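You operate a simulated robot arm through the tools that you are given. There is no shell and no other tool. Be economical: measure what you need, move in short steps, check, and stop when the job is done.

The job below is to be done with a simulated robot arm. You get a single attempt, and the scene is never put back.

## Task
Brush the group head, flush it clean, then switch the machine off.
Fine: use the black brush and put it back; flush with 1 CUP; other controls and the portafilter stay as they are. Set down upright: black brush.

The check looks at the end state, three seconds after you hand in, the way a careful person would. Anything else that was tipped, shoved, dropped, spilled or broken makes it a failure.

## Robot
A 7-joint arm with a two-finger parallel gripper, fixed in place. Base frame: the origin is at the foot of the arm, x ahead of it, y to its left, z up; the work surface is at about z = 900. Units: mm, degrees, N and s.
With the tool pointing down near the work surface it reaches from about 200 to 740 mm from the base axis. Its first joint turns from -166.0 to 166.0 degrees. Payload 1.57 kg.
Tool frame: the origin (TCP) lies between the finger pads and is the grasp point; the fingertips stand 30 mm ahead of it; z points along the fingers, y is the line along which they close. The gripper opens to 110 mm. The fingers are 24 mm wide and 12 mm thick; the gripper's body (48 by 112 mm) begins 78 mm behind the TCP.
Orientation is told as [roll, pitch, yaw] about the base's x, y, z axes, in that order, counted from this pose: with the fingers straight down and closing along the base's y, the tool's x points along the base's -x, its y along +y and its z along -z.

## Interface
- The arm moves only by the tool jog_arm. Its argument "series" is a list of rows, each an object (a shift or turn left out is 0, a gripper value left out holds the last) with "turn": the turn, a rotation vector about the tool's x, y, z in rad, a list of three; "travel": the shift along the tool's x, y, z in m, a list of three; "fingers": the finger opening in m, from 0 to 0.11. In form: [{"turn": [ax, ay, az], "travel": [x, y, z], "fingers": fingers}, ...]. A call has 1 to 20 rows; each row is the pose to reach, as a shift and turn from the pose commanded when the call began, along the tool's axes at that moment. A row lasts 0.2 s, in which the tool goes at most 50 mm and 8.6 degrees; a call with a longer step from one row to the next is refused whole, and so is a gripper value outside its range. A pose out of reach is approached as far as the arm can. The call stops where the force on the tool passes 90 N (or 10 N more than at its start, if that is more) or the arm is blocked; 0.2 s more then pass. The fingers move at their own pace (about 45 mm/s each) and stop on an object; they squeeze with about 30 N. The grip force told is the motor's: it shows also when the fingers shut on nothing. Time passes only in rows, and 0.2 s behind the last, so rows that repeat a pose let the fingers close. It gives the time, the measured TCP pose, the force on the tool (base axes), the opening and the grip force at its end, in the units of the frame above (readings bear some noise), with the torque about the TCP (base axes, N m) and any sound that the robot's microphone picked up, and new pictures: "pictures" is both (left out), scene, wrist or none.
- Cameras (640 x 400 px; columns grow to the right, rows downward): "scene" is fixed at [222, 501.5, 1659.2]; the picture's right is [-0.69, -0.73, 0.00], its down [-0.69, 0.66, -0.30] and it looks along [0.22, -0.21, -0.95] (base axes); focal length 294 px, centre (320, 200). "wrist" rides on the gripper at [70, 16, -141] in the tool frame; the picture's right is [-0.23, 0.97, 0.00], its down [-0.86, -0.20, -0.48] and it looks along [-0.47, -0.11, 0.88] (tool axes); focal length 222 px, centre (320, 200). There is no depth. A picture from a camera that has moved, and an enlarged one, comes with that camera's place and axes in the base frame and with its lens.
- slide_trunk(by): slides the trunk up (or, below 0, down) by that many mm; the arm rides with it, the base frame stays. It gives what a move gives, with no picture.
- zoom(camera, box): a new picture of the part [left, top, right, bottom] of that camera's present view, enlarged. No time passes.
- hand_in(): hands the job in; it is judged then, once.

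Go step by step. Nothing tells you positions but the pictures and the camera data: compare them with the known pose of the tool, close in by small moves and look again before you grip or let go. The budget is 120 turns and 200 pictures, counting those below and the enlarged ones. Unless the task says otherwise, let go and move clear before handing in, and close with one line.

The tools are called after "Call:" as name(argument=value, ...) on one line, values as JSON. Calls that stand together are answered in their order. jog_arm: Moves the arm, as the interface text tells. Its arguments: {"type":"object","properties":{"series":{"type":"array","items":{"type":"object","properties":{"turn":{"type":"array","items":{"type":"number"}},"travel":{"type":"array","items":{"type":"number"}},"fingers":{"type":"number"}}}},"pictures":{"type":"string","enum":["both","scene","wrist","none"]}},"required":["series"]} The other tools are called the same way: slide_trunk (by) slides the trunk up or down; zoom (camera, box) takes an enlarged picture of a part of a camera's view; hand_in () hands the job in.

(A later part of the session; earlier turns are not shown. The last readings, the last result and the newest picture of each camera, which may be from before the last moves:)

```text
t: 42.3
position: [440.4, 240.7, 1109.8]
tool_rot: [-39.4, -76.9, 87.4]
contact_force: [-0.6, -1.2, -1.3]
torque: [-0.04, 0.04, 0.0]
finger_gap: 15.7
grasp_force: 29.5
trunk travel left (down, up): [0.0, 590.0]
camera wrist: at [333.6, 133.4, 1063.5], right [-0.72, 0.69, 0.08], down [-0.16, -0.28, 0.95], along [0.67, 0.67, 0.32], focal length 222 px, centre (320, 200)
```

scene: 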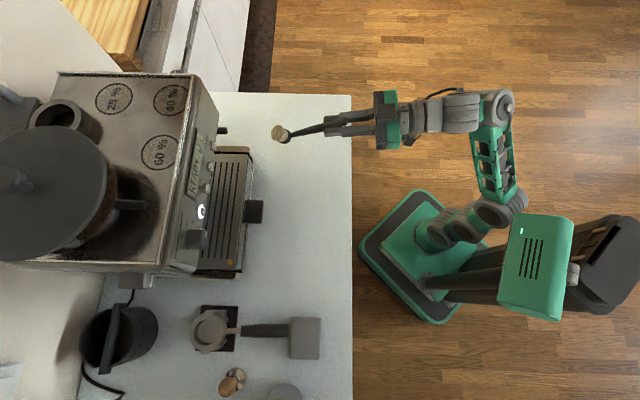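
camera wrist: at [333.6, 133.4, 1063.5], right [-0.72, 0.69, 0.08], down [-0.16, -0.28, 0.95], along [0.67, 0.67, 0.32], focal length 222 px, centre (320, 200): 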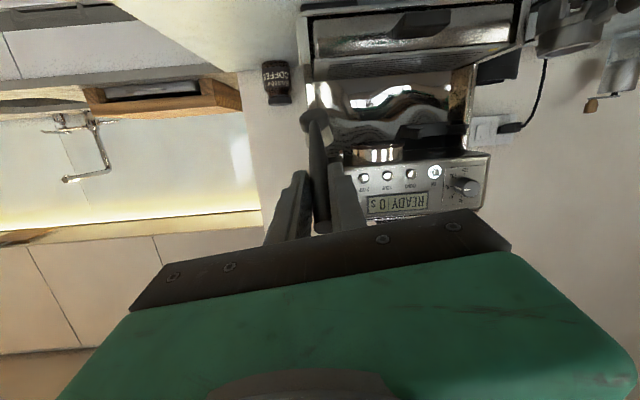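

The bristles now face up and the group head shows under the panel. I'll enlarge it to fix its position.

Call:
zoom(camera="wrist", box=[290, 90, 498, 220])

Call:
zoom(camera="scene", box=[260, 80, 420, 180])

```text
3.08 times, centred on (394, 155) of wrist
camera zoom: at [333.6, 133.4, 1063.5], right [-0.72, 0.69, 0.08], down [-0.16, -0.28, 0.95], along [0.67, 0.67, 0.32], focal length 684 px, centre (92, 338)
```

zoom: 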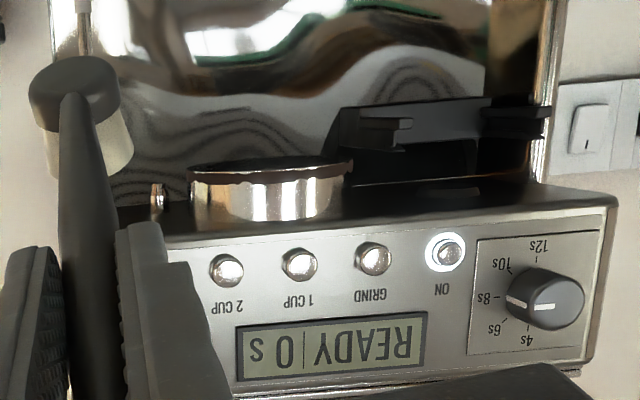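

```text
4.00 times, centred on (340, 130) of scene
camera zoom: at [222.0, 501.5, 1659.2], right [-0.69, -0.73, 0.0], down [-0.69, 0.66, -0.3], along [0.22, -0.21, -0.95], focal length 1178 px, centre (240, 480)
```

zoom: 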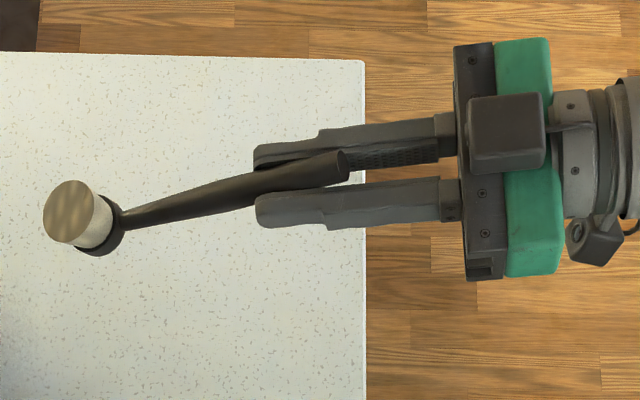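

The group rim is centered near (564, 535) with its underside at about z = 1110. I'll bring the brush level in front of it, below panel height.

Call:
jog_arm(series=[{"turn": [0.01, -0.073, 0.029], "travel": [0.006, 0.0247, 0.0142]}, {"turn": [0.02, -0.146, 0.058], "travel": [0.0121, 0.0495, 0.0284]}, {"turn": [0.03, -0.219, 0.087], "travel": [0.0182, 0.0742, 0.0427]}, {"turn": [0.04, -0.292, 0.116], "travel": [0.0242, 0.099, 0.0569]}, {"turn": [0.05, -0.365, 0.145], "travel": [0.0303, 0.1237, 0.0711]}, {"turn": [0.05, -0.365, 0.145], "travel": [0.0303, 0.1237, 0.0711]}, {"turn": [0.05, -0.365, 0.145], "travel": [0.0303, 0.1237, 0.0711]}])

Call:
zoom(camera="wrist", box=[190, 70, 430, 220])

```text
t: 43.9
position: [397.3, 365.2, 1050.9]
tool_rot: [-179.1, -79.0, -135.0]
contact_force: [0.5, 0.1, -0.9]
torque: [-0.06, 0.04, -0.02]
finger_gap: 15.7
grasp_force: 29.7
trunk travel left (down, up): [0.0, 590.0]
camera wrist: at [298.4, 287.0, 954.3], right [-0.73, 0.65, 0.22], down [-0.3, -0.59, 0.75], along [0.62, 0.48, 0.62], focal length 222 px, centre (320, 200)
```

scene: 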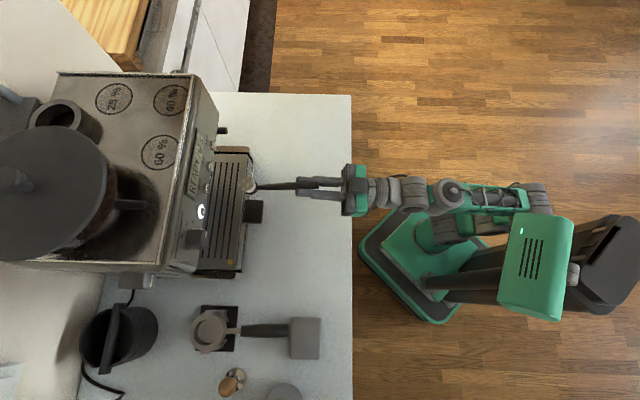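
wrist: 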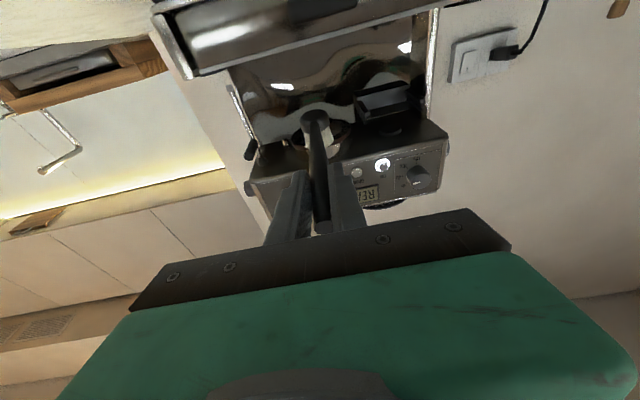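

```text
2.67 times, centred on (310, 145) of wrist
camera zoom: at [298.4, 287.0, 954.3], right [-0.73, 0.65, 0.22], down [-0.3, -0.59, 0.75], along [0.62, 0.48, 0.62], focal length 592 px, centre (347, 347)
```

zoom: 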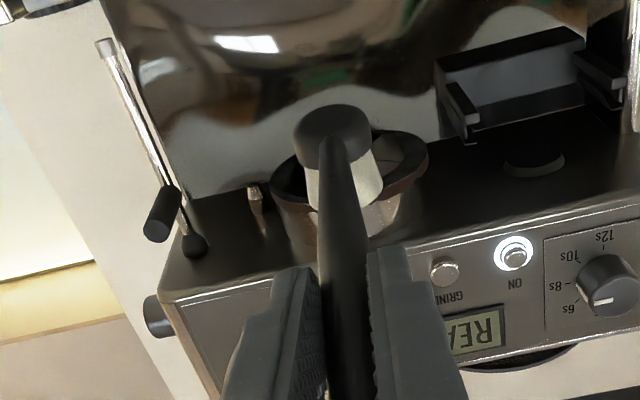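

The brush tip is directly in front of the group, about 30 mm below the rim. I'll slide it forward to the center underneath.

Call:
jog_arm(series=[{"travel": [0.005, 0.0005, 0.027]}, {"travel": [0.0105, 0.001, 0.054]}, {"travel": [0.0157, 0.0015, 0.081]}, {"travel": [0.021, 0.002, 0.1076]}, {"travel": [0.021, 0.002, 0.1076]}])

Call:
zoom(camera="wrist", box=[190, 70, 430, 220])

```text
t: 45.1
position: [470.6, 444.2, 1050.7]
tool_rot: [-179.0, -79.1, -135.0]
contact_force: [0.4, -0.3, -1.2]
torque: [-0.04, 0.03, -0.03]
finger_gap: 15.6
grasp_force: 30.4
trunk travel left (down, up): [0.0, 590.0]
camera wrist: at [372.3, 365.1, 954.3], right [-0.73, 0.65, 0.22], down [-0.3, -0.59, 0.75], along [0.62, 0.48, 0.62], focal length 222 px, centre (320, 200)
```

scene: 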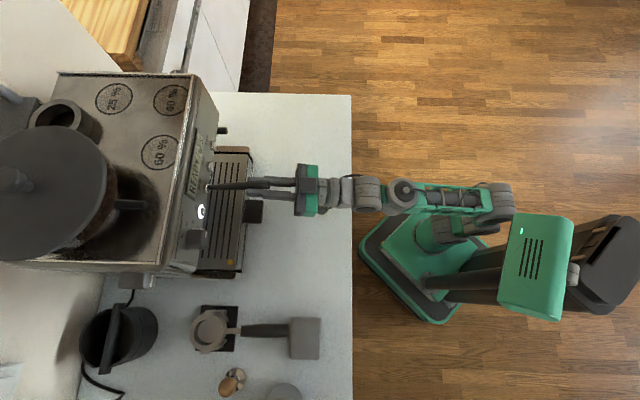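
wrist: 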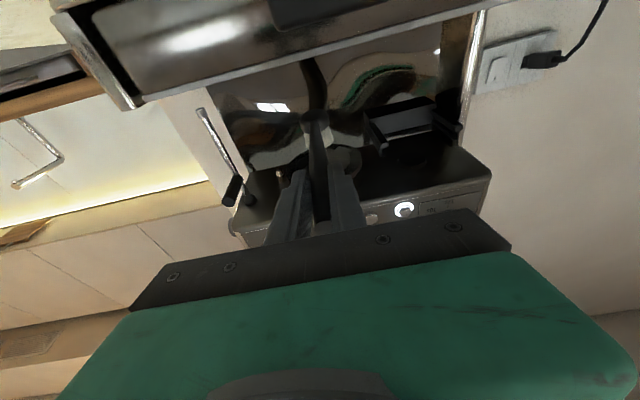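

```text
2.67 times, centred on (310, 145) of wrist
camera zoom: at [372.3, 365.1, 954.3], right [-0.73, 0.65, 0.22], down [-0.3, -0.59, 0.75], along [0.62, 0.48, 0.62], focal length 592 px, centre (347, 347)
```

zoom: 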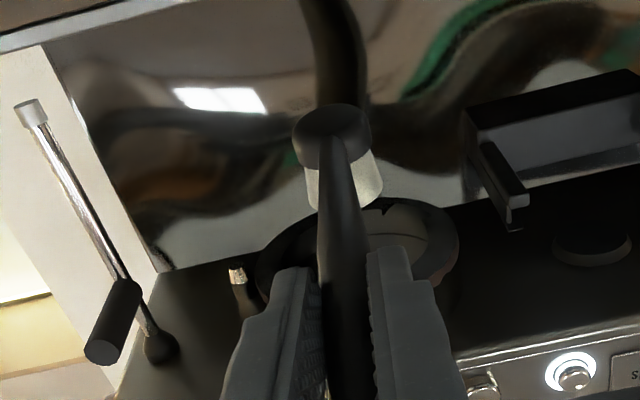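

The brush is centered below the group to within a few millimetres. I'll raise it toward the rim.

Call:
jog_arm(series=[{"travel": [-0.01, 0, 0.002]}, {"travel": [-0.02, 0, 0.004]}, {"travel": [-0.0295, 0, 0.0057]}, {"travel": [-0.0295, 0, 0.0057]}], pictures="wrist")

Call:
zoom(camera="wrist", box=[190, 70, 430, 220])

```text
t: 46.1
position: [471.8, 443.5, 1077.2]
tool_rot: [-179.1, -79.1, -134.9]
contact_force: [-0.4, -0.3, -0.9]
torque: [-0.03, 0.02, 0.01]
finger_gap: 15.5
grasp_force: 29.8
trunk travel left (down, up): [0.0, 590.0]
camera wrist: at [373.2, 365.1, 981.9], right [-0.73, 0.65, 0.22], down [-0.3, -0.59, 0.75], along [0.62, 0.48, 0.62], focal length 222 px, centre (320, 200)
```

wrist: 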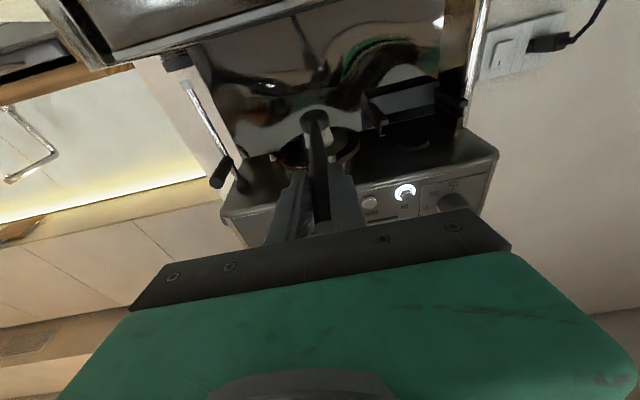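

```text
2.67 times, centred on (310, 145) of wrist
camera zoom: at [373.2, 365.1, 981.9], right [-0.73, 0.65, 0.22], down [-0.3, -0.59, 0.75], along [0.62, 0.48, 0.62], focal length 592 px, centre (347, 347)
```

zoom: 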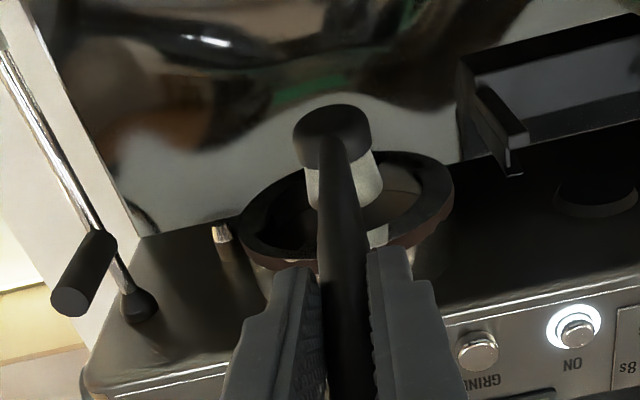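

The tip is centered in the ring. I'll keep raising in small steps and watch the force.

Call:
jog_arm(series=[{"travel": [-0.003, 0, 0.0006]}, {"travel": [-0.006, 0, 0.0012]}, {"travel": [-0.006, 0, 0.0012]}], pictures="none")

Call:
jog_arm(series=[{"travel": [-0.003, 0, 0.0006]}, {"travel": [-0.005, 0, 0.001]}, {"travel": [-0.005, 0, 0.001]}], pictures="none")

```text
t: 46.9
position: [471.2, 445.1, 1085.2]
tool_rot: [-179.1, -79.1, -134.9]
contact_force: [-0.7, -0.1, 0.4]
torque: [-0.01, 0.02, 0.01]
finger_gap: 15.6
grasp_force: 29.8
trunk travel left (down, up): [0.0, 590.0]
```

```text
t: 47.7
position: [471.0, 445.8, 1088.9]
tool_rot: [-179.1, -79.1, -135.1]
contact_force: [-0.1, -0.1, -0.7]
torque: [-0.04, 0.03, -0.03]
finger_gap: 15.6
grasp_force: 29.8
trunk travel left (down, up): [0.0, 590.0]
```

No contact yet, so I'll look at the depth and continue.

Call:
jog_arm(series=[{"travel": [-0.003, 0, 0.0006]}, {"travel": [-0.005, 0, 0.001]}, {"travel": [-0.005, 0, 0.001]}], pictures="wrist")

Call:
zoom(camera="wrist", box=[230, 80, 390, 180])

```text
t: 48.5
position: [469.6, 445.8, 1095.3]
tool_rot: [-179.1, -79.0, -135.0]
contact_force: [-0.7, 0.3, -0.2]
torque: [-0.02, 0.1, 0.0]
finger_gap: 15.8
grasp_force: 30.0
trunk travel left (down, up): [0.0, 590.0]
camera wrist: at [372.7, 366.9, 999.3], right [-0.73, 0.65, 0.22], down [-0.3, -0.59, 0.75], along [0.62, 0.48, 0.62], focal length 222 px, centre (320, 200)
```

wrist: 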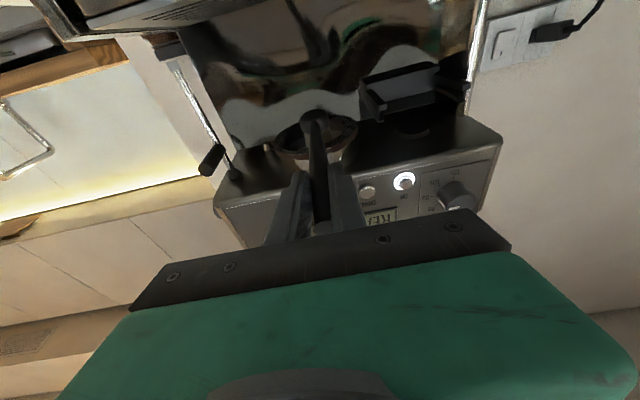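

```text
4.00 times, centred on (310, 130) of wrist
camera zoom: at [372.7, 366.9, 999.3], right [-0.73, 0.65, 0.22], down [-0.3, -0.59, 0.75], along [0.62, 0.48, 0.62], focal length 888 px, centre (360, 480)
```

zoom: 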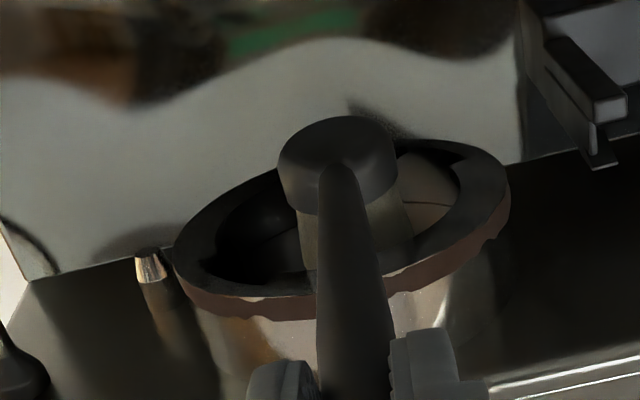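

Call:
jog_arm(series=[{"travel": [-0.003, 0, 0.0006]}, {"travel": [-0.003, 0, 0.0006]}, {"travel": [-0.003, 0, 0.0006]}], pictures="none")

Call:
jog_arm(series=[{"travel": [-0.003, 0, 0.0006]}, {"travel": [-0.003, 0, 0.0006]}, {"travel": [-0.003, 0, 0.0006]}], pictures="wrist")

Call:
zoom(camera="wrist", box=[230, 80, 390, 180])

```text
t: 49.3
position: [471.8, 446.3, 1097.1]
tool_rot: [-179.1, -79.2, -135.1]
contact_force: [-1.0, 0.2, -5.0]
torque: [-0.26, 0.34, -0.01]
finger_gap: 15.4
grasp_force: 30.5
trunk travel left (down, up): [0.0, 590.0]
```

```text
t: 50.1
position: [472.0, 446.7, 1101.0]
tool_rot: [-179.1, -79.2, -135.1]
contact_force: [1.5, 0.7, -11.7]
torque: [-0.58, 0.63, 0.01]
finger_gap: 15.8
grasp_force: 29.5
trunk travel left (down, up): [0.0, 590.0]
camera wrist: at [372.9, 367.3, 1005.4], right [-0.73, 0.65, 0.22], down [-0.3, -0.59, 0.75], along [0.62, 0.48, 0.62], focal length 222 px, centre (320, 200)
```

wrist: 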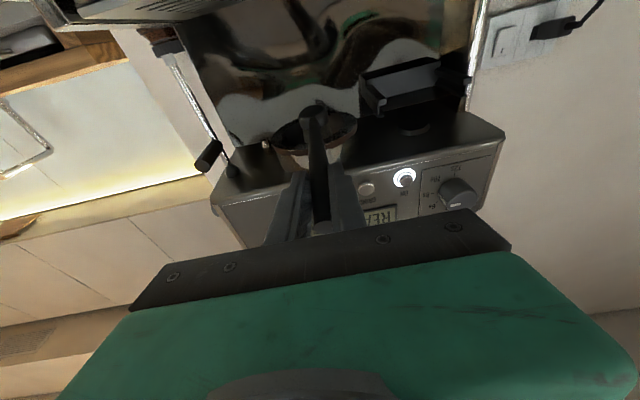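

```text
4.00 times, centred on (310, 130) of wrist
camera zoom: at [372.9, 367.3, 1005.4], right [-0.73, 0.65, 0.22], down [-0.3, -0.59, 0.75], along [0.62, 0.48, 0.62], focal length 888 px, centre (360, 480)
```

zoom: 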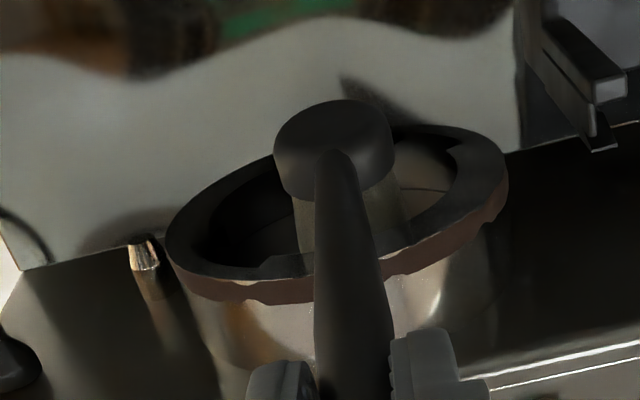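

The reaction's lever arm (~75 mm) suggests the handle is touching the front rim before the bristles reach the screen. I'll drop slightly, pitch the brush up another 10° about its tip, and retry.

Call:
jog_arm(series=[{"travel": [0.0079, 0, -0.0015]}, {"turn": [0, -0.085, 0], "travel": [0.019, 0, -0.001]}, {"turn": [0, -0.17, 0], "travel": [0.0302, 0, 0.0004]}, {"turn": [0, -0.17, 0], "travel": [0.0302, 0, 0.0004]}, {"turn": [0, -0.17, 0], "travel": [0.0302, 0, 0.0004]}], pictures="wrist")

Call:
zoom(camera="wrist", box=[230, 80, 390, 180])

```text
t: 51.3
position: [473.1, 449.1, 1071.5]
tool_rot: [-179.5, -69.3, -134.6]
contact_force: [0.3, 0.8, -0.9]
torque: [-0.07, 0.04, 0.01]
finger_gap: 15.5
grasp_force: 30.5
trunk travel left (down, up): [0.0, 590.0]
camera wrist: at [388.9, 383.2, 956.0], right [-0.76, 0.62, 0.21], down [-0.38, -0.68, 0.63], along [0.53, 0.4, 0.75], focal length 222 px, centre (320, 200)
```

wrist: 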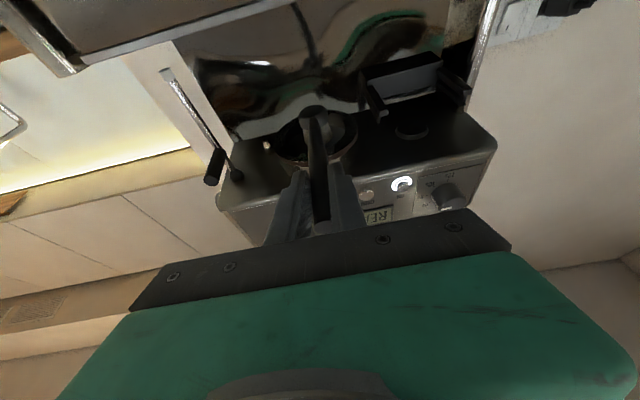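

```text
4.00 times, centred on (310, 130) of wrist
camera zoom: at [388.9, 383.2, 956.0], right [-0.76, 0.62, 0.21], down [-0.38, -0.68, 0.63], along [0.53, 0.4, 0.75], focal length 888 px, centre (360, 480)
```

zoom: 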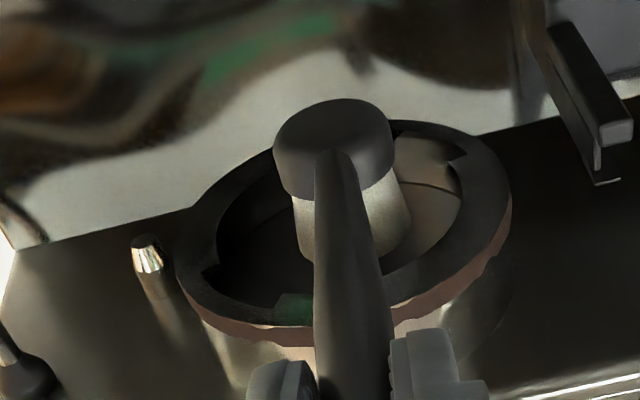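

Call:
jog_arm(series=[{"travel": [-0.0035, 0, 0.0013]}, {"travel": [-0.007, 0, 0.0026]}, {"travel": [-0.007, 0, 0.0026]}], pictures="none")

Call:
jog_arm(series=[{"travel": [-0.004, 0, 0.0015]}, {"travel": [-0.004, 0, 0.0015]}, {"travel": [-0.004, 0, 0.0015]}], pictures="none")

Call:
jog_arm(series=[{"travel": [-0.004, 0, 0.0015]}, {"travel": [-0.004, 0, 0.0015]}, {"travel": [-0.004, 0, 0.0015]}], pictures="none")

```text
t: 52.1
position: [474.5, 449.0, 1079.4]
tool_rot: [-179.5, -69.2, -134.6]
contact_force: [0.1, 0.5, -0.4]
torque: [-0.05, 0.06, 0.03]
finger_gap: 15.6
grasp_force: 30.4
trunk travel left (down, up): [0.0, 590.0]
```

```text
t: 52.9
position: [475.1, 449.0, 1083.4]
tool_rot: [-179.5, -69.3, -134.6]
contact_force: [-0.3, 1.0, -0.8]
torque: [-0.06, 0.02, 0.01]
finger_gap: 15.6
grasp_force: 30.4
trunk travel left (down, up): [0.0, 590.0]
```

```text
t: 53.7
position: [475.3, 450.8, 1086.5]
tool_rot: [-179.5, -69.6, -134.6]
contact_force: [-2.2, -2.2, -7.7]
torque: [-0.58, 0.64, -0.05]
finger_gap: 15.3
grasp_force: 29.9
trunk travel left (down, up): [0.0, 590.0]
```

Force now acts at the bristle tip (about 110 mm lever, 8 N), so the bristles are on the screen. I'll scrub in circles.

Call:
jog_arm(series=[{"travel": [0.002, 0, 0.0056]}, {"travel": [0.0042, 0, 0.0112]}, {"travel": [0.003, 0.0085, 0.0079]}, {"travel": [0, 0.012, 0]}, {"travel": [-0.003, 0.0085, -0.0079]}, {"travel": [-0.0042, 0, -0.0112]}, {"travel": [-0.003, -0.0085, -0.0079]}, {"travel": [0, -0.012, 0]}, {"travel": [0.003, -0.0085, 0.0079]}, {"travel": [0.0042, 0, 0.0112]}, {"travel": [0.003, 0.0085, 0.0079]}, {"travel": [0, 0.012, 0]}, {"travel": [-0.003, 0.0085, -0.0079]}, {"travel": [-0.0042, 0, -0.0112]}, {"travel": [-0.003, -0.0085, -0.0079]}, {"travel": [0, -0.012, 0]}, {"travel": [0.003, -0.0085, 0.0079]}, {"travel": [0.0042, 0, 0.0112]}, {"travel": [0.002, 0, 0.0056]}, {"travel": [0, 0, 0]}], pictures="wrist")

Call:
zoom(camera="wrist", box=[230, 80, 390, 180])

```text
t: 57.9
position: [475.4, 449.1, 1087.8]
tool_rot: [-179.5, -69.4, -134.6]
contact_force: [0.6, 0.4, -1.3]
torque: [-0.04, 0.09, 0.01]
finger_gap: 15.7
grasp_force: 29.7
trunk travel left (down, up): [0.0, 590.0]
camera wrist: at [389.1, 383.0, 973.6], right [-0.76, 0.62, 0.21], down [-0.38, -0.68, 0.63], along [0.53, 0.4, 0.75], focal length 222 px, centre (320, 200)
```

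wrist: 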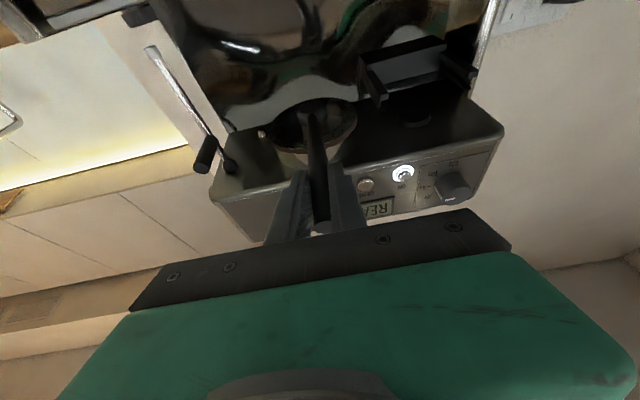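

```text
4.00 times, centred on (310, 130) of wrist
camera zoom: at [389.1, 383.0, 973.6], right [-0.76, 0.62, 0.21], down [-0.38, -0.68, 0.63], along [0.53, 0.4, 0.75], focal length 888 px, centre (360, 480)
```

zoom: 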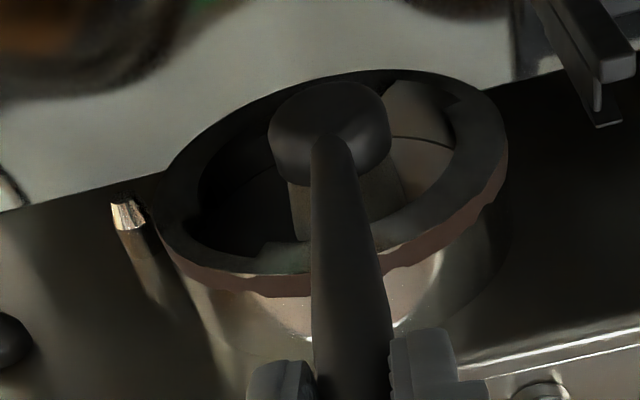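

The force faded during the scrub, so the brush seems to have pitched slightly in the grip. I'll press up 3 mm more and check before scrubbing again.

Call:
jog_arm(series=[{"travel": [-0.003, 0, 0.001]}, {"travel": [-0.003, 0, 0.001]}], pictures="none")

Call:
jog_arm(series=[{"travel": [-0.0025, 0, 0.001]}, {"travel": [-0.0025, 0, 0.001]}], pictures="none")

```text
t: 58.5
position: [476.5, 450.7, 1089.4]
tool_rot: [-179.4, -69.6, -134.6]
contact_force: [-2.3, -1.9, -9.4]
torque: [-0.61, 0.6, 0.05]
finger_gap: 15.6
grasp_force: 30.1
trunk travel left (down, up): [0.0, 590.0]
```

```text
t: 59.1
position: [475.2, 450.7, 1093.5]
tool_rot: [-179.5, -69.5, -134.7]
contact_force: [-2.1, -0.9, -10.7]
torque: [-0.59, 0.63, 0.02]
finger_gap: 15.6
grasp_force: 30.0
trunk travel left (down, up): [0.0, 590.0]
```

The torque seems capped by grip slip and the handle is close to the rim again. I'll ease off, pitch up another 6° about the tip and check the view.

Call:
jog_arm(series=[{"travel": [0.005, 0, -0.002]}, {"turn": [0, -0.055, 0], "travel": [0.012, 0, -0.0015]}, {"turn": [0, -0.11, 0], "travel": [0.019, 0, -0.001]}, {"turn": [0, -0.11, 0], "travel": [0.019, 0, -0.001]}, {"turn": [0, -0.11, 0], "travel": [0.019, 0, -0.001]}], pictures="wrist")

Call:
zoom(camera="wrist", box=[230, 80, 390, 180])

```text
t: 60.3
position: [479.5, 452.6, 1076.0]
tool_rot: [-179.6, -63.0, -134.4]
contact_force: [-0.9, 0.2, -1.7]
torque: [-0.04, 0.02, -0.02]
finger_gap: 15.6
grasp_force: 30.1
trunk travel left (down, up): [0.0, 590.0]
camera wrist: at [402.7, 397.1, 949.0], right [-0.77, 0.6, 0.2], down [-0.42, -0.72, 0.55], along [0.47, 0.34, 0.81], focal length 222 px, centre (320, 200)
```

wrist: 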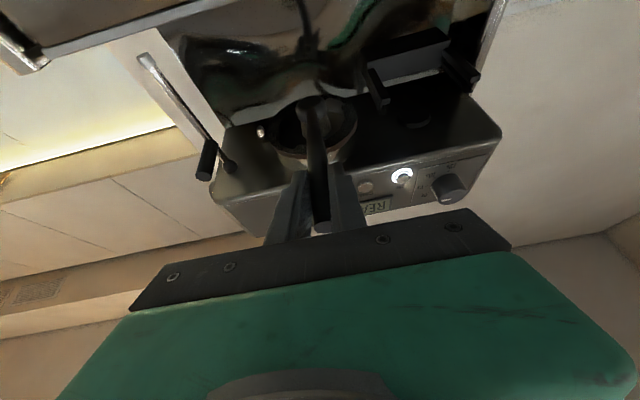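

```text
4.00 times, centred on (310, 130) of wrist
camera zoom: at [402.7, 397.1, 949.0], right [-0.77, 0.6, 0.2], down [-0.42, -0.72, 0.55], along [0.47, 0.34, 0.81], focal length 888 px, centre (360, 480)
```

zoom: 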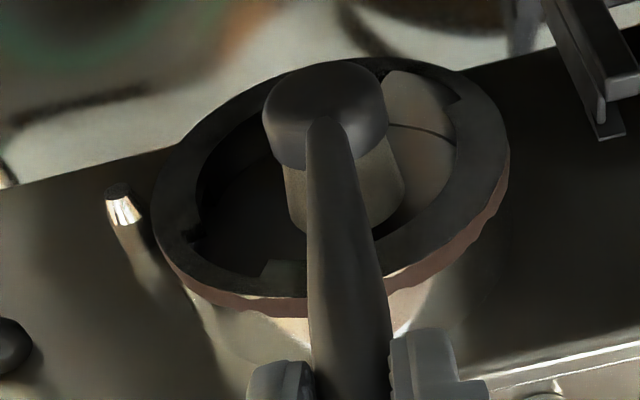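

Call:
jog_arm(series=[{"travel": [-0.0036, 0, 0.0018]}, {"travel": [-0.0036, 0, 0.0018]}, {"travel": [-0.0036, 0, 0.0018]}], pictures="none")

Call:
jog_arm(series=[{"travel": [-0.0027, 0, 0.0013]}, {"travel": [-0.0027, 0, 0.0013]}, {"travel": [-0.0027, 0, 0.0013]}], pictures="none")

Call:
jog_arm(series=[{"travel": [-0.0018, 0, 0.0009]}, {"travel": [-0.0018, 0, 0.0009]}, {"travel": [-0.0018, 0, 0.0009]}], pictures="none")

```text
t: 61.1
position: [480.0, 454.0, 1079.3]
tool_rot: [-179.6, -63.1, -134.4]
contact_force: [0.0, -0.2, -0.7]
torque: [-0.04, 0.05, -0.01]
finger_gap: 15.8
grasp_force: 30.0
trunk travel left (down, up): [0.0, 590.0]
```

```text
t: 61.9
position: [479.3, 453.2, 1080.6]
tool_rot: [-179.8, -63.2, -134.5]
contact_force: [0.1, -0.7, -6.1]
torque: [-0.59, 0.58, -0.01]
finger_gap: 15.6
grasp_force: 29.9
trunk travel left (down, up): [0.0, 590.0]
```

```text
t: 62.7
position: [479.8, 453.4, 1083.4]
tool_rot: [-179.6, -63.0, -134.4]
contact_force: [-0.6, 0.4, -6.5]
torque: [-0.69, 0.64, 0.12]
finger_gap: 15.7
grasp_force: 29.8
trunk travel left (down, up): [0.0, 590.0]
```

Lever arm is now ~140 mm, which is true bristle contact at about 6 N. I'll scrub in circles again, with slight progressive pressing.

Call:
jog_arm(series=[{"travel": [0.0027, 0, 0.0054]}, {"travel": [0.0054, 0, 0.0107]}, {"travel": [0.0038, 0.0085, 0.0076]}, {"travel": [0, 0.012, 0]}, {"travel": [-0.0038, 0.0085, -0.0076]}, {"travel": [-0.0059, 0, -0.0105]}, {"travel": [-0.0043, -0.0085, -0.0074]}, {"travel": [-0.0005, -0.012, 0.0002]}, {"travel": [0.0033, -0.0085, 0.0078]}, {"travel": [0.0049, 0, 0.0109]}, {"travel": [0.0029, 0.0085, 0.008]}, {"travel": [-0.0009, 0.012, 0.0004]}, {"travel": [-0.0047, 0.0085, -0.0072]}, {"travel": [-0.0063, 0, -0.0103]}, {"travel": [-0.0047, -0.0085, -0.0072]}, {"travel": [-0.0009, -0.012, 0.0004]}, {"travel": [0.0029, -0.0085, 0.008]}, {"travel": [0.0045, 0, 0.0111]}, {"travel": [0.0018, 0, 0.0058]}, {"travel": [-0.0009, 0, 0.0004]}], pictures="wrist")

Call:
zoom(camera="wrist", box=[230, 80, 390, 180])

```text
t: 66.9
position: [478.8, 454.5, 1086.3]
tool_rot: [-179.7, -63.1, -134.5]
contact_force: [1.1, 0.1, -5.0]
torque: [-0.51, 0.48, -0.05]
finger_gap: 15.6
grasp_force: 29.8
trunk travel left (down, up): [0.0, 590.0]
camera wrist: at [402.6, 396.7, 959.0], right [-0.77, 0.6, 0.2], down [-0.42, -0.72, 0.55], along [0.47, 0.34, 0.81], focal length 222 px, centre (320, 200)
```

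wrist: 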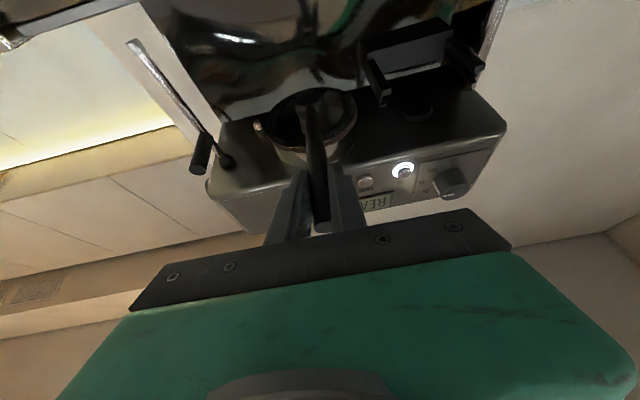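

```text
4.00 times, centred on (310, 130) of wrist
camera zoom: at [402.6, 396.7, 959.0], right [-0.77, 0.6, 0.2], down [-0.42, -0.72, 0.55], along [0.47, 0.34, 0.81], focal length 888 px, centre (360, 480)
```

zoom: 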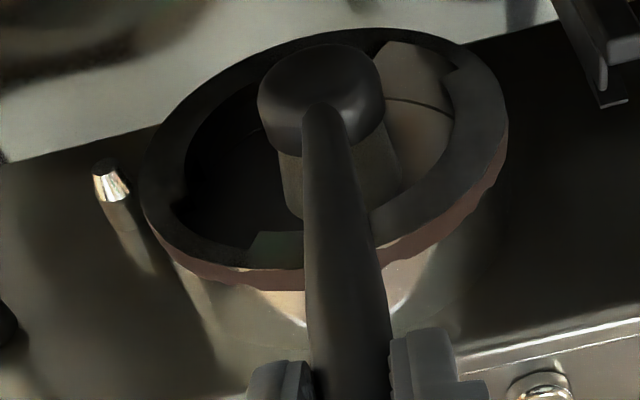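

Contact held throughout at about 5 N. One more pass with wider strokes for coverage.

Call:
jog_arm(series=[{"travel": [-0.0005, 0.006, 0.0002]}, {"travel": [-0.0005, 0.014, 0.0002]}, {"travel": [0.0016, 0.007, 0.0047]}, {"travel": [0.0016, -0.004, 0.0047]}, {"travel": [0.0016, -0.014, 0.0047]}, {"travel": [-0.0005, -0.014, 0.0002]}, {"travel": [-0.0009, -0.004, 0.0004]}, {"travel": [-0.0009, 0.007, 0.0004]}, {"travel": [-0.0009, 0.014, 0.0004]}, {"travel": [-0.0036, 0.012, -0.005]}, {"travel": [-0.0036, 0.003, -0.005]}, {"travel": [-0.0036, -0.007, -0.005]}, {"travel": [-0.0036, -0.012, -0.005]}, {"travel": [-0.0059, -0.006, -0.0096]}, {"travel": [-0.0059, 0.004, -0.0096]}, {"travel": [-0.0036, 0, -0.005]}, {"travel": [0.0018, 0, 0.0058]}, {"travel": [0.0045, 0, 0.0111]}, {"travel": [0.0018, 0, 0.0058]}, {"travel": [-0.0009, 0, 0.0004]}], pictures="none")

```text
t: 71.1
position: [479.0, 453.8, 1086.6]
tool_rot: [-179.7, -63.1, -134.4]
contact_force: [0.0, -0.1, -0.1]
torque: [-0.01, 0.04, 0.02]
finger_gap: 15.5
grasp_force: 29.6
trunk travel left (down, up): [0.0, 590.0]
```

Brushing is done. I'll lower the brush out of the ring while leveling the tool, keeping the camera clear of the counter.

Call:
jog_arm(series=[{"travel": [0.0089, 0, -0.0045]}, {"travel": [0.0089, 0, -0.0045]}, {"turn": [0, 0.13, 0], "travel": [0.001, 0, -0.0067]}, {"turn": [0, 0.26, 0], "travel": [-0.0066, 0, -0.0067]}, {"turn": [0, 0.39, 0], "travel": [-0.0133, 0, -0.0047]}, {"turn": [0, 0.47, 0], "travel": [-0.0182, 0, -0.0019]}, {"turn": [0, 0.47, 0], "travel": [-0.0182, 0, -0.0019]}], pictures="wrist")

```text
t: 72.7
position: [469.3, 447.8, 1100.8]
tool_rot: [-80.4, -89.8, 126.3]
contact_force: [-0.4, -0.3, -0.2]
torque: [-0.04, 0.09, 0.01]
finger_gap: 15.4
grasp_force: 30.1
trunk travel left (down, up): [0.0, 590.0]
camera wrist: at [361.5, 356.9, 1031.0], right [-0.7, 0.68, 0.22], down [-0.19, -0.48, 0.86], along [0.69, 0.56, 0.47], focal length 222 px, centre (320, 200)
```

wrist: 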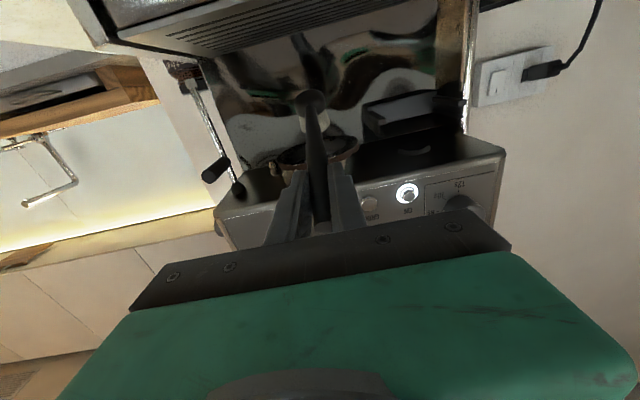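

Call:
jog_arm(series=[{"travel": [0.012, 0, -0.01]}, {"travel": [0.012, 0, -0.04]}, {"travel": [0.012, 0, -0.075]}, {"travel": [0.012, 0, -0.11]}, {"travel": [0.0, 0, -0.145]}, {"travel": [0.0, 0, -0.145]}], pictures="wrist")

Call:
zoom(camera="wrist", box=[240, 80, 480, 230])

```text
t: 74.1
position: [371.0, 341.6, 1102.6]
tool_rot: [-100.4, -89.8, 146.2]
contact_force: [-0.1, 0.7, -0.4]
torque: [-0.1, 0.06, 0.02]
finger_gap: 15.5
grasp_force: 29.5
trunk travel left (down, up): [0.0, 590.0]
camera wrist: at [261.8, 251.8, 1032.4], right [-0.7, 0.68, 0.22], down [-0.19, -0.48, 0.86], along [0.69, 0.56, 0.47], focal length 222 px, centre (320, 200)
```

wrist: 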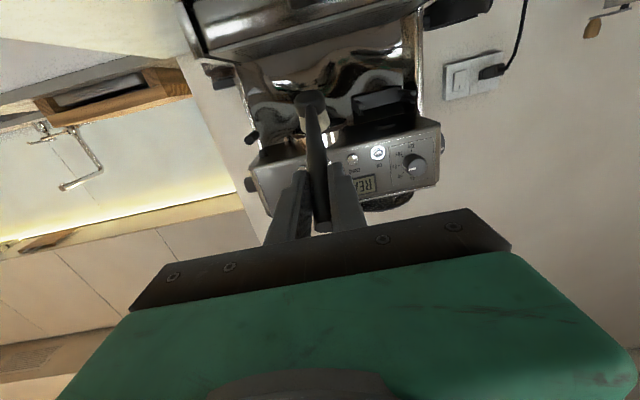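

```text
2.67 times, centred on (360, 155) of wrist
camera zoom: at [261.8, 251.8, 1032.4], right [-0.7, 0.68, 0.22], down [-0.19, -0.48, 0.86], along [0.69, 0.56, 0.47], focal length 592 px, centre (213, 320)
```

zoom: 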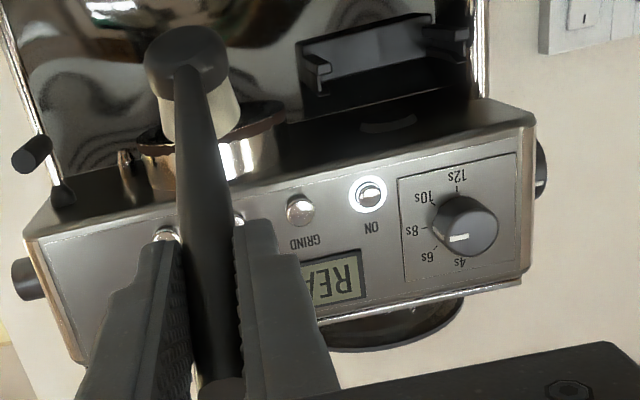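

The brush is clear, having pitched about 7° in the grip, which I'll compensate when placing it. I'll roll the bristles back down and return toward the lift point.

Call:
jog_arm(series=[{"turn": [0, 0, -0.149], "travel": [-0.001, -0.023, -0.005]}, {"turn": [0, 0, -0.298], "travel": [-0.003, -0.046, -0.01]}, {"turn": [0, 0, -0.447], "travel": [-0.004, -0.069, -0.015]}, {"turn": [0, 0, -0.596], "travel": [-0.006, -0.092, -0.02]}, {"turn": [0, 0, -0.745], "travel": [-0.0074, -0.116, -0.0247]}, {"turn": [0, 0, -0.894], "travel": [-0.0074, -0.116, -0.0247]}, {"turn": [0, 0, -1.043], "travel": [-0.0074, -0.116, -0.0247]}, {"turn": [0, 0, -1.192], "travel": [-0.0074, -0.116, -0.0247]}, {"turn": [0, 0, -1.341], "travel": [-0.0074, -0.116, -0.0247]}, {"turn": [0, 0, -1.49], "travel": [-0.0074, -0.116, -0.0247]}, {"turn": [0, 0, -1.639], "travel": [-0.0074, -0.116, -0.0247]}, {"turn": [0, 0, -1.788], "travel": [-0.0074, -0.116, -0.0247]}, {"turn": [0, 0, -1.937], "travel": [-0.0074, -0.116, -0.0247]}, {"turn": [0, 0, -2.086], "travel": [-0.0074, -0.116, -0.0247]}, {"turn": [0, 0, -2.235], "travel": [-0.0074, -0.116, -0.0247]}, {"turn": [0, 0, -2.384], "travel": [-0.0074, -0.116, -0.0247]}, {"turn": [0, 0, -2.533], "travel": [-0.0074, -0.116, -0.0247]}, {"turn": [0, 0, -2.682], "travel": [-0.0074, -0.116, -0.0247]}, {"turn": [0, 0, -2.831], "travel": [-0.0074, -0.116, -0.0247]}, {"turn": [0, 0, -2.98], "travel": [-0.0074, -0.116, -0.0247]}], pictures="wrist")

```text
t: 78.3
position: [437.8, 244.3, 1108.7]
tool_rot: [-90.2, 81.2, 135.7]
contact_force: [0.1, -0.3, -0.5]
torque: [-0.01, 0.05, 0.03]
finger_gap: 15.3
grasp_force: 29.9
trunk travel left (down, up): [0.0, 590.0]
camera wrist: at [359.1, 123.9, 1175.6], right [0.67, -0.64, -0.38], down [-0.57, -0.11, -0.81], along [0.48, 0.76, -0.44], focal length 222 px, centre (320, 200)
```

wrist: 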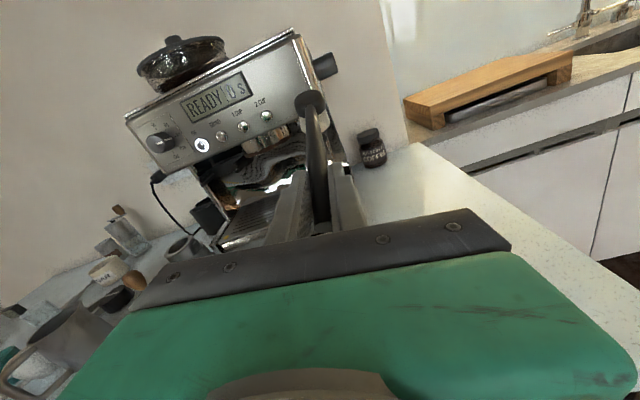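

Call:
jog_arm(series=[{"turn": [-0.0005, -0.06, -0.029], "travel": [-0.0147, 0.0232, 0.0045]}, {"turn": [-0.001, -0.12, -0.058], "travel": [-0.0295, 0.0464, 0.009]}, {"turn": [-0.0015, -0.18, -0.086], "travel": [-0.0442, 0.0696, 0.0135]}, {"turn": [-0.002, -0.24, -0.115], "travel": [-0.059, 0.0928, 0.018]}, {"turn": [-0.0024, -0.301, -0.144], "travel": [-0.0737, 0.116, 0.0224]}, {"turn": [-0.0024, -0.301, -0.144], "travel": [-0.0884, 0.1392, 0.0269]}, {"turn": [-0.0024, -0.301, -0.144], "travel": [-0.0884, 0.1392, 0.0269]}])

Call:
zoom(camera="scene", box=[260, 80, 420, 180])

Call:
zoom(camera="wrist", box=[240, 75, 432, 215])

```text
t: 79.9
position: [542.9, 175.2, 1001.5]
tool_rot: [-3.3, 72.9, -136.0]
contact_force: [1.4, 0.0, -0.3]
torque: [-0.05, 0.03, -0.01]
finger_gap: 15.5
grasp_force: 29.9
trunk travel left (down, up): [0.0, 590.0]
camera wrist: at [478.0, 79.4, 1109.5], right [0.66, -0.71, -0.23], down [-0.64, -0.38, -0.67], along [0.39, 0.6, -0.7], focal length 222 px, centre (320, 200)
```

scene: 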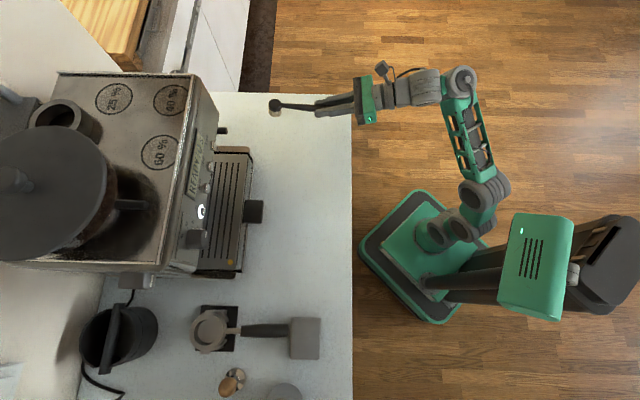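
wrist: 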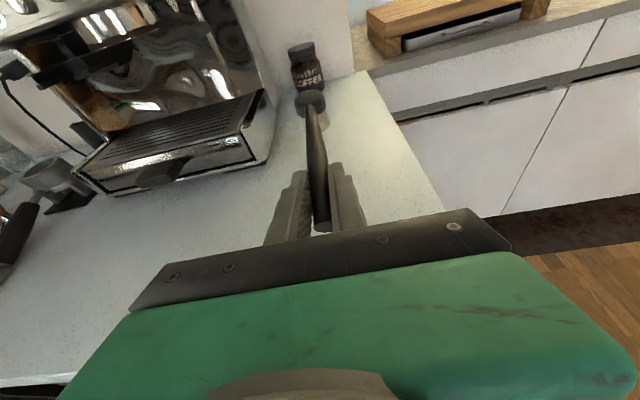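

```text
4.00 times, centred on (340, 130) of scene
camera zoom: at [222.0, 501.5, 1659.2], right [-0.69, -0.73, 0.0], down [-0.69, 0.66, -0.3], along [0.22, -0.21, -0.95], focal length 1178 px, centre (240, 480)
```

zoom: 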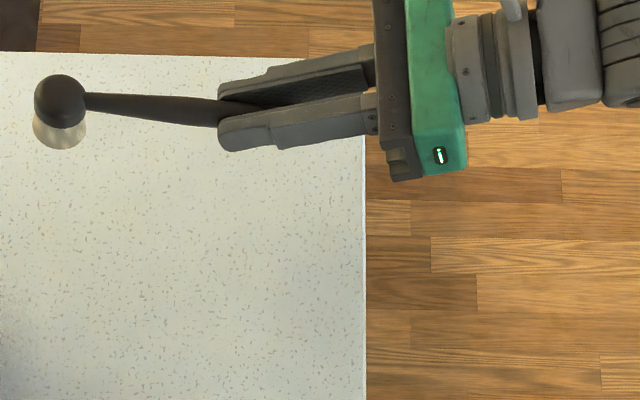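

```text
2.86 times, centred on (336, 145) of wrist
camera zoom: at [478.0, 79.4, 1109.5], right [0.66, -0.71, -0.23], down [-0.64, -0.38, -0.67], along [0.39, 0.6, -0.7], focal length 635 px, centre (274, 357)
```

zoom: 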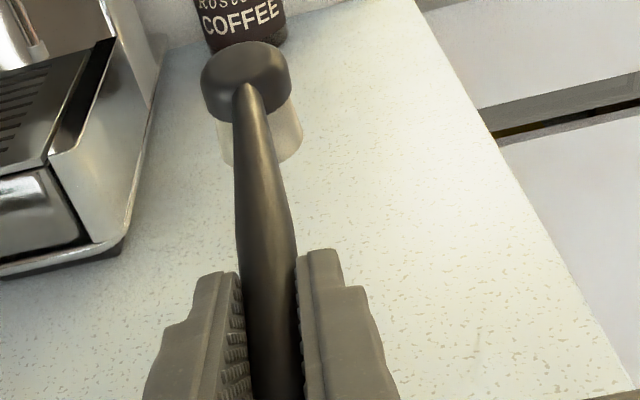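

The brush attitude matches the original, with the head slightly above the grip. I'll lower it toward the counter.

Call:
jog_arm(series=[{"travel": [-0.022, 0.0006, 0.008]}, {"travel": [-0.045, 0.0012, 0.016]}, {"travel": [-0.0673, 0.0018, 0.0242]}, {"travel": [-0.0673, 0.0018, 0.0242]}])

Call:
zoom(camera="scene", box=[260, 80, 420, 180])

Call:
zoom(camera="wrist", box=[240, 75, 432, 215])

```text
t: 80.9
position: [545.6, 179.5, 929.9]
tool_rot: [-3.1, 72.8, -135.8]
contact_force: [-0.5, -0.3, -0.7]
torque: [-0.03, 0.07, -0.02]
finger_gap: 15.7
grasp_force: 29.5
trunk travel left (down, up): [0.0, 590.0]
camera wrist: at [481.0, 84.5, 1038.3], right [0.66, -0.71, -0.23], down [-0.64, -0.38, -0.67], along [0.39, 0.59, -0.7], focal length 222 px, centre (320, 200)
```

scene: 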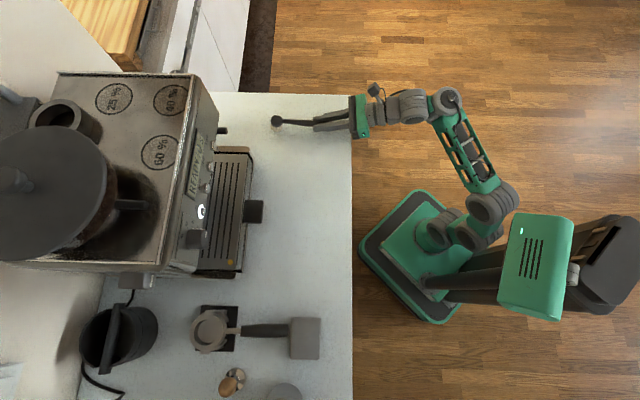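
wrist: 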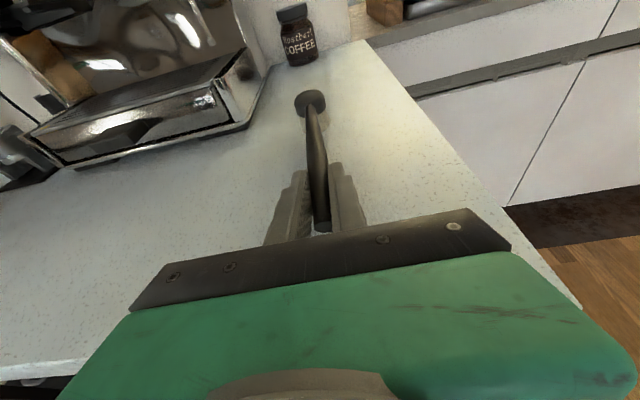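

```text
4.00 times, centred on (340, 130) of scene
camera zoom: at [222.0, 501.5, 1659.2], right [-0.69, -0.73, 0.0], down [-0.69, 0.66, -0.3], along [0.22, -0.21, -0.95], focal length 1178 px, centre (240, 480)
```

zoom: 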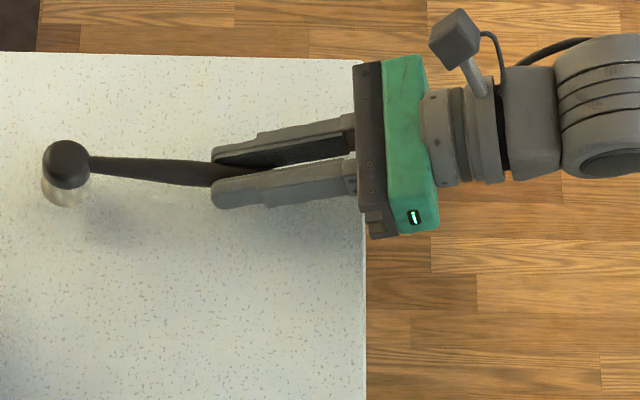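

```text
2.86 times, centred on (336, 145) of wrist
camera zoom: at [481.0, 84.5, 1038.3], right [0.66, -0.71, -0.23], down [-0.64, -0.38, -0.67], along [0.39, 0.59, -0.7], focal length 635 px, centre (274, 357)
```

zoom: 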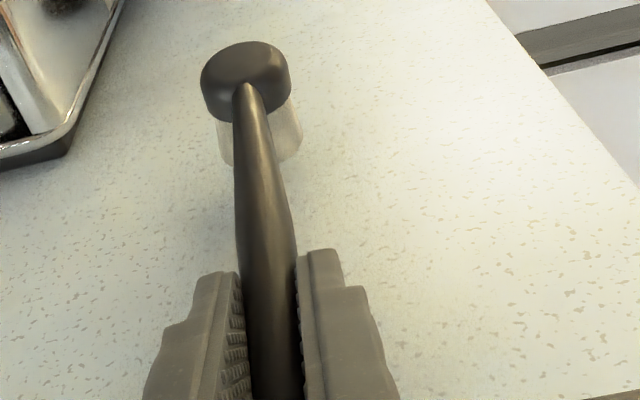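

Call:
jog_arm(series=[{"travel": [-0.005, 0, -0.0015]}, {"travel": [-0.005, 0, -0.0015]}, {"travel": [-0.005, 0, -0.0015]}], pictures="none")

Call:
jog_arm(series=[{"travel": [-0.002, 0, 0.0006]}, {"travel": [-0.002, 0, 0.0006]}, {"travel": [-0.002, 0, 0.0006]}], pictures="none")

```text
t: 81.7
position: [543.4, 177.7, 925.3]
tool_rot: [-3.2, 72.7, -136.1]
contact_force: [-0.6, -0.7, -0.6]
torque: [-0.02, 0.03, -0.01]
finger_gap: 15.4
grasp_force: 29.8
trunk travel left (down, up): [0.0, 590.0]
```

```text
t: 82.5
position: [542.9, 177.0, 924.8]
tool_rot: [-3.2, 72.8, -136.0]
contact_force: [-1.0, 0.4, -0.3]
torque: [-0.06, -0.01, 0.02]
finger_gap: 15.5
grasp_force: 29.8
trunk travel left (down, up): [0.0, 590.0]
```

Call:
jog_arm(series=[{"travel": [-0.002, 0, 0.0006]}, {"travel": [-0.002, 0, 0.0006]}, {"travel": [-0.002, 0, 0.0006]}], pictures="wrist")

Call:
zoom(camera="wrist", box=[260, 75, 380, 150])

Call:
zoom(camera="scene", box=[260, 100, 356, 160])

```text
t: 83.3
position: [544.2, 177.0, 920.4]
tool_rot: [-3.2, 72.8, -136.0]
contact_force: [0.9, -0.7, -0.9]
torque: [-0.02, 0.07, 0.0]
finger_gap: 15.6
grasp_force: 30.0
trunk travel left (down, up): [0.0, 590.0]
camera wrist: at [479.6, 81.6, 1028.8], right [0.66, -0.71, -0.23], down [-0.64, -0.38, -0.67], along [0.39, 0.6, -0.7], focal length 222 px, centre (320, 200)
```

wrist: 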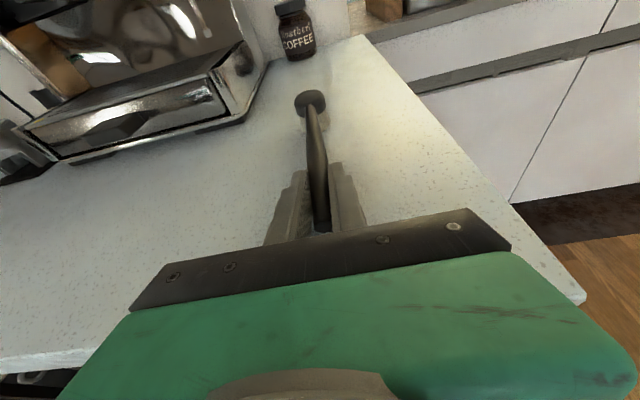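

```text
5.33 times, centred on (320, 112) of wrist
camera zoom: at [479.6, 81.6, 1028.8], right [0.66, -0.71, -0.23], down [-0.64, -0.38, -0.67], along [0.39, 0.6, -0.7], focal length 1185 px, centre (320, 667)
```

zoom: 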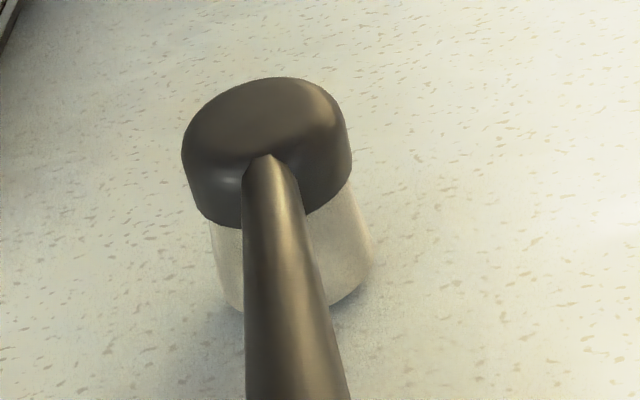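

```text
6.67 times, centred on (308, 130) of scene
camera zoom: at [222.0, 501.5, 1659.2], right [-0.69, -0.73, 0.0], down [-0.69, 0.66, -0.3], along [0.22, -0.21, -0.95], focal length 1963 px, centre (400, 667)
```

zoom: 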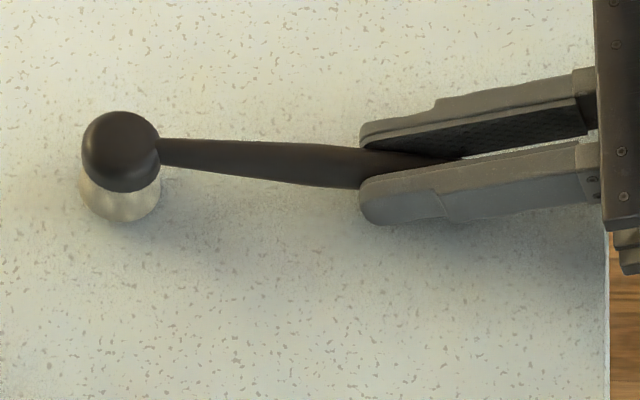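

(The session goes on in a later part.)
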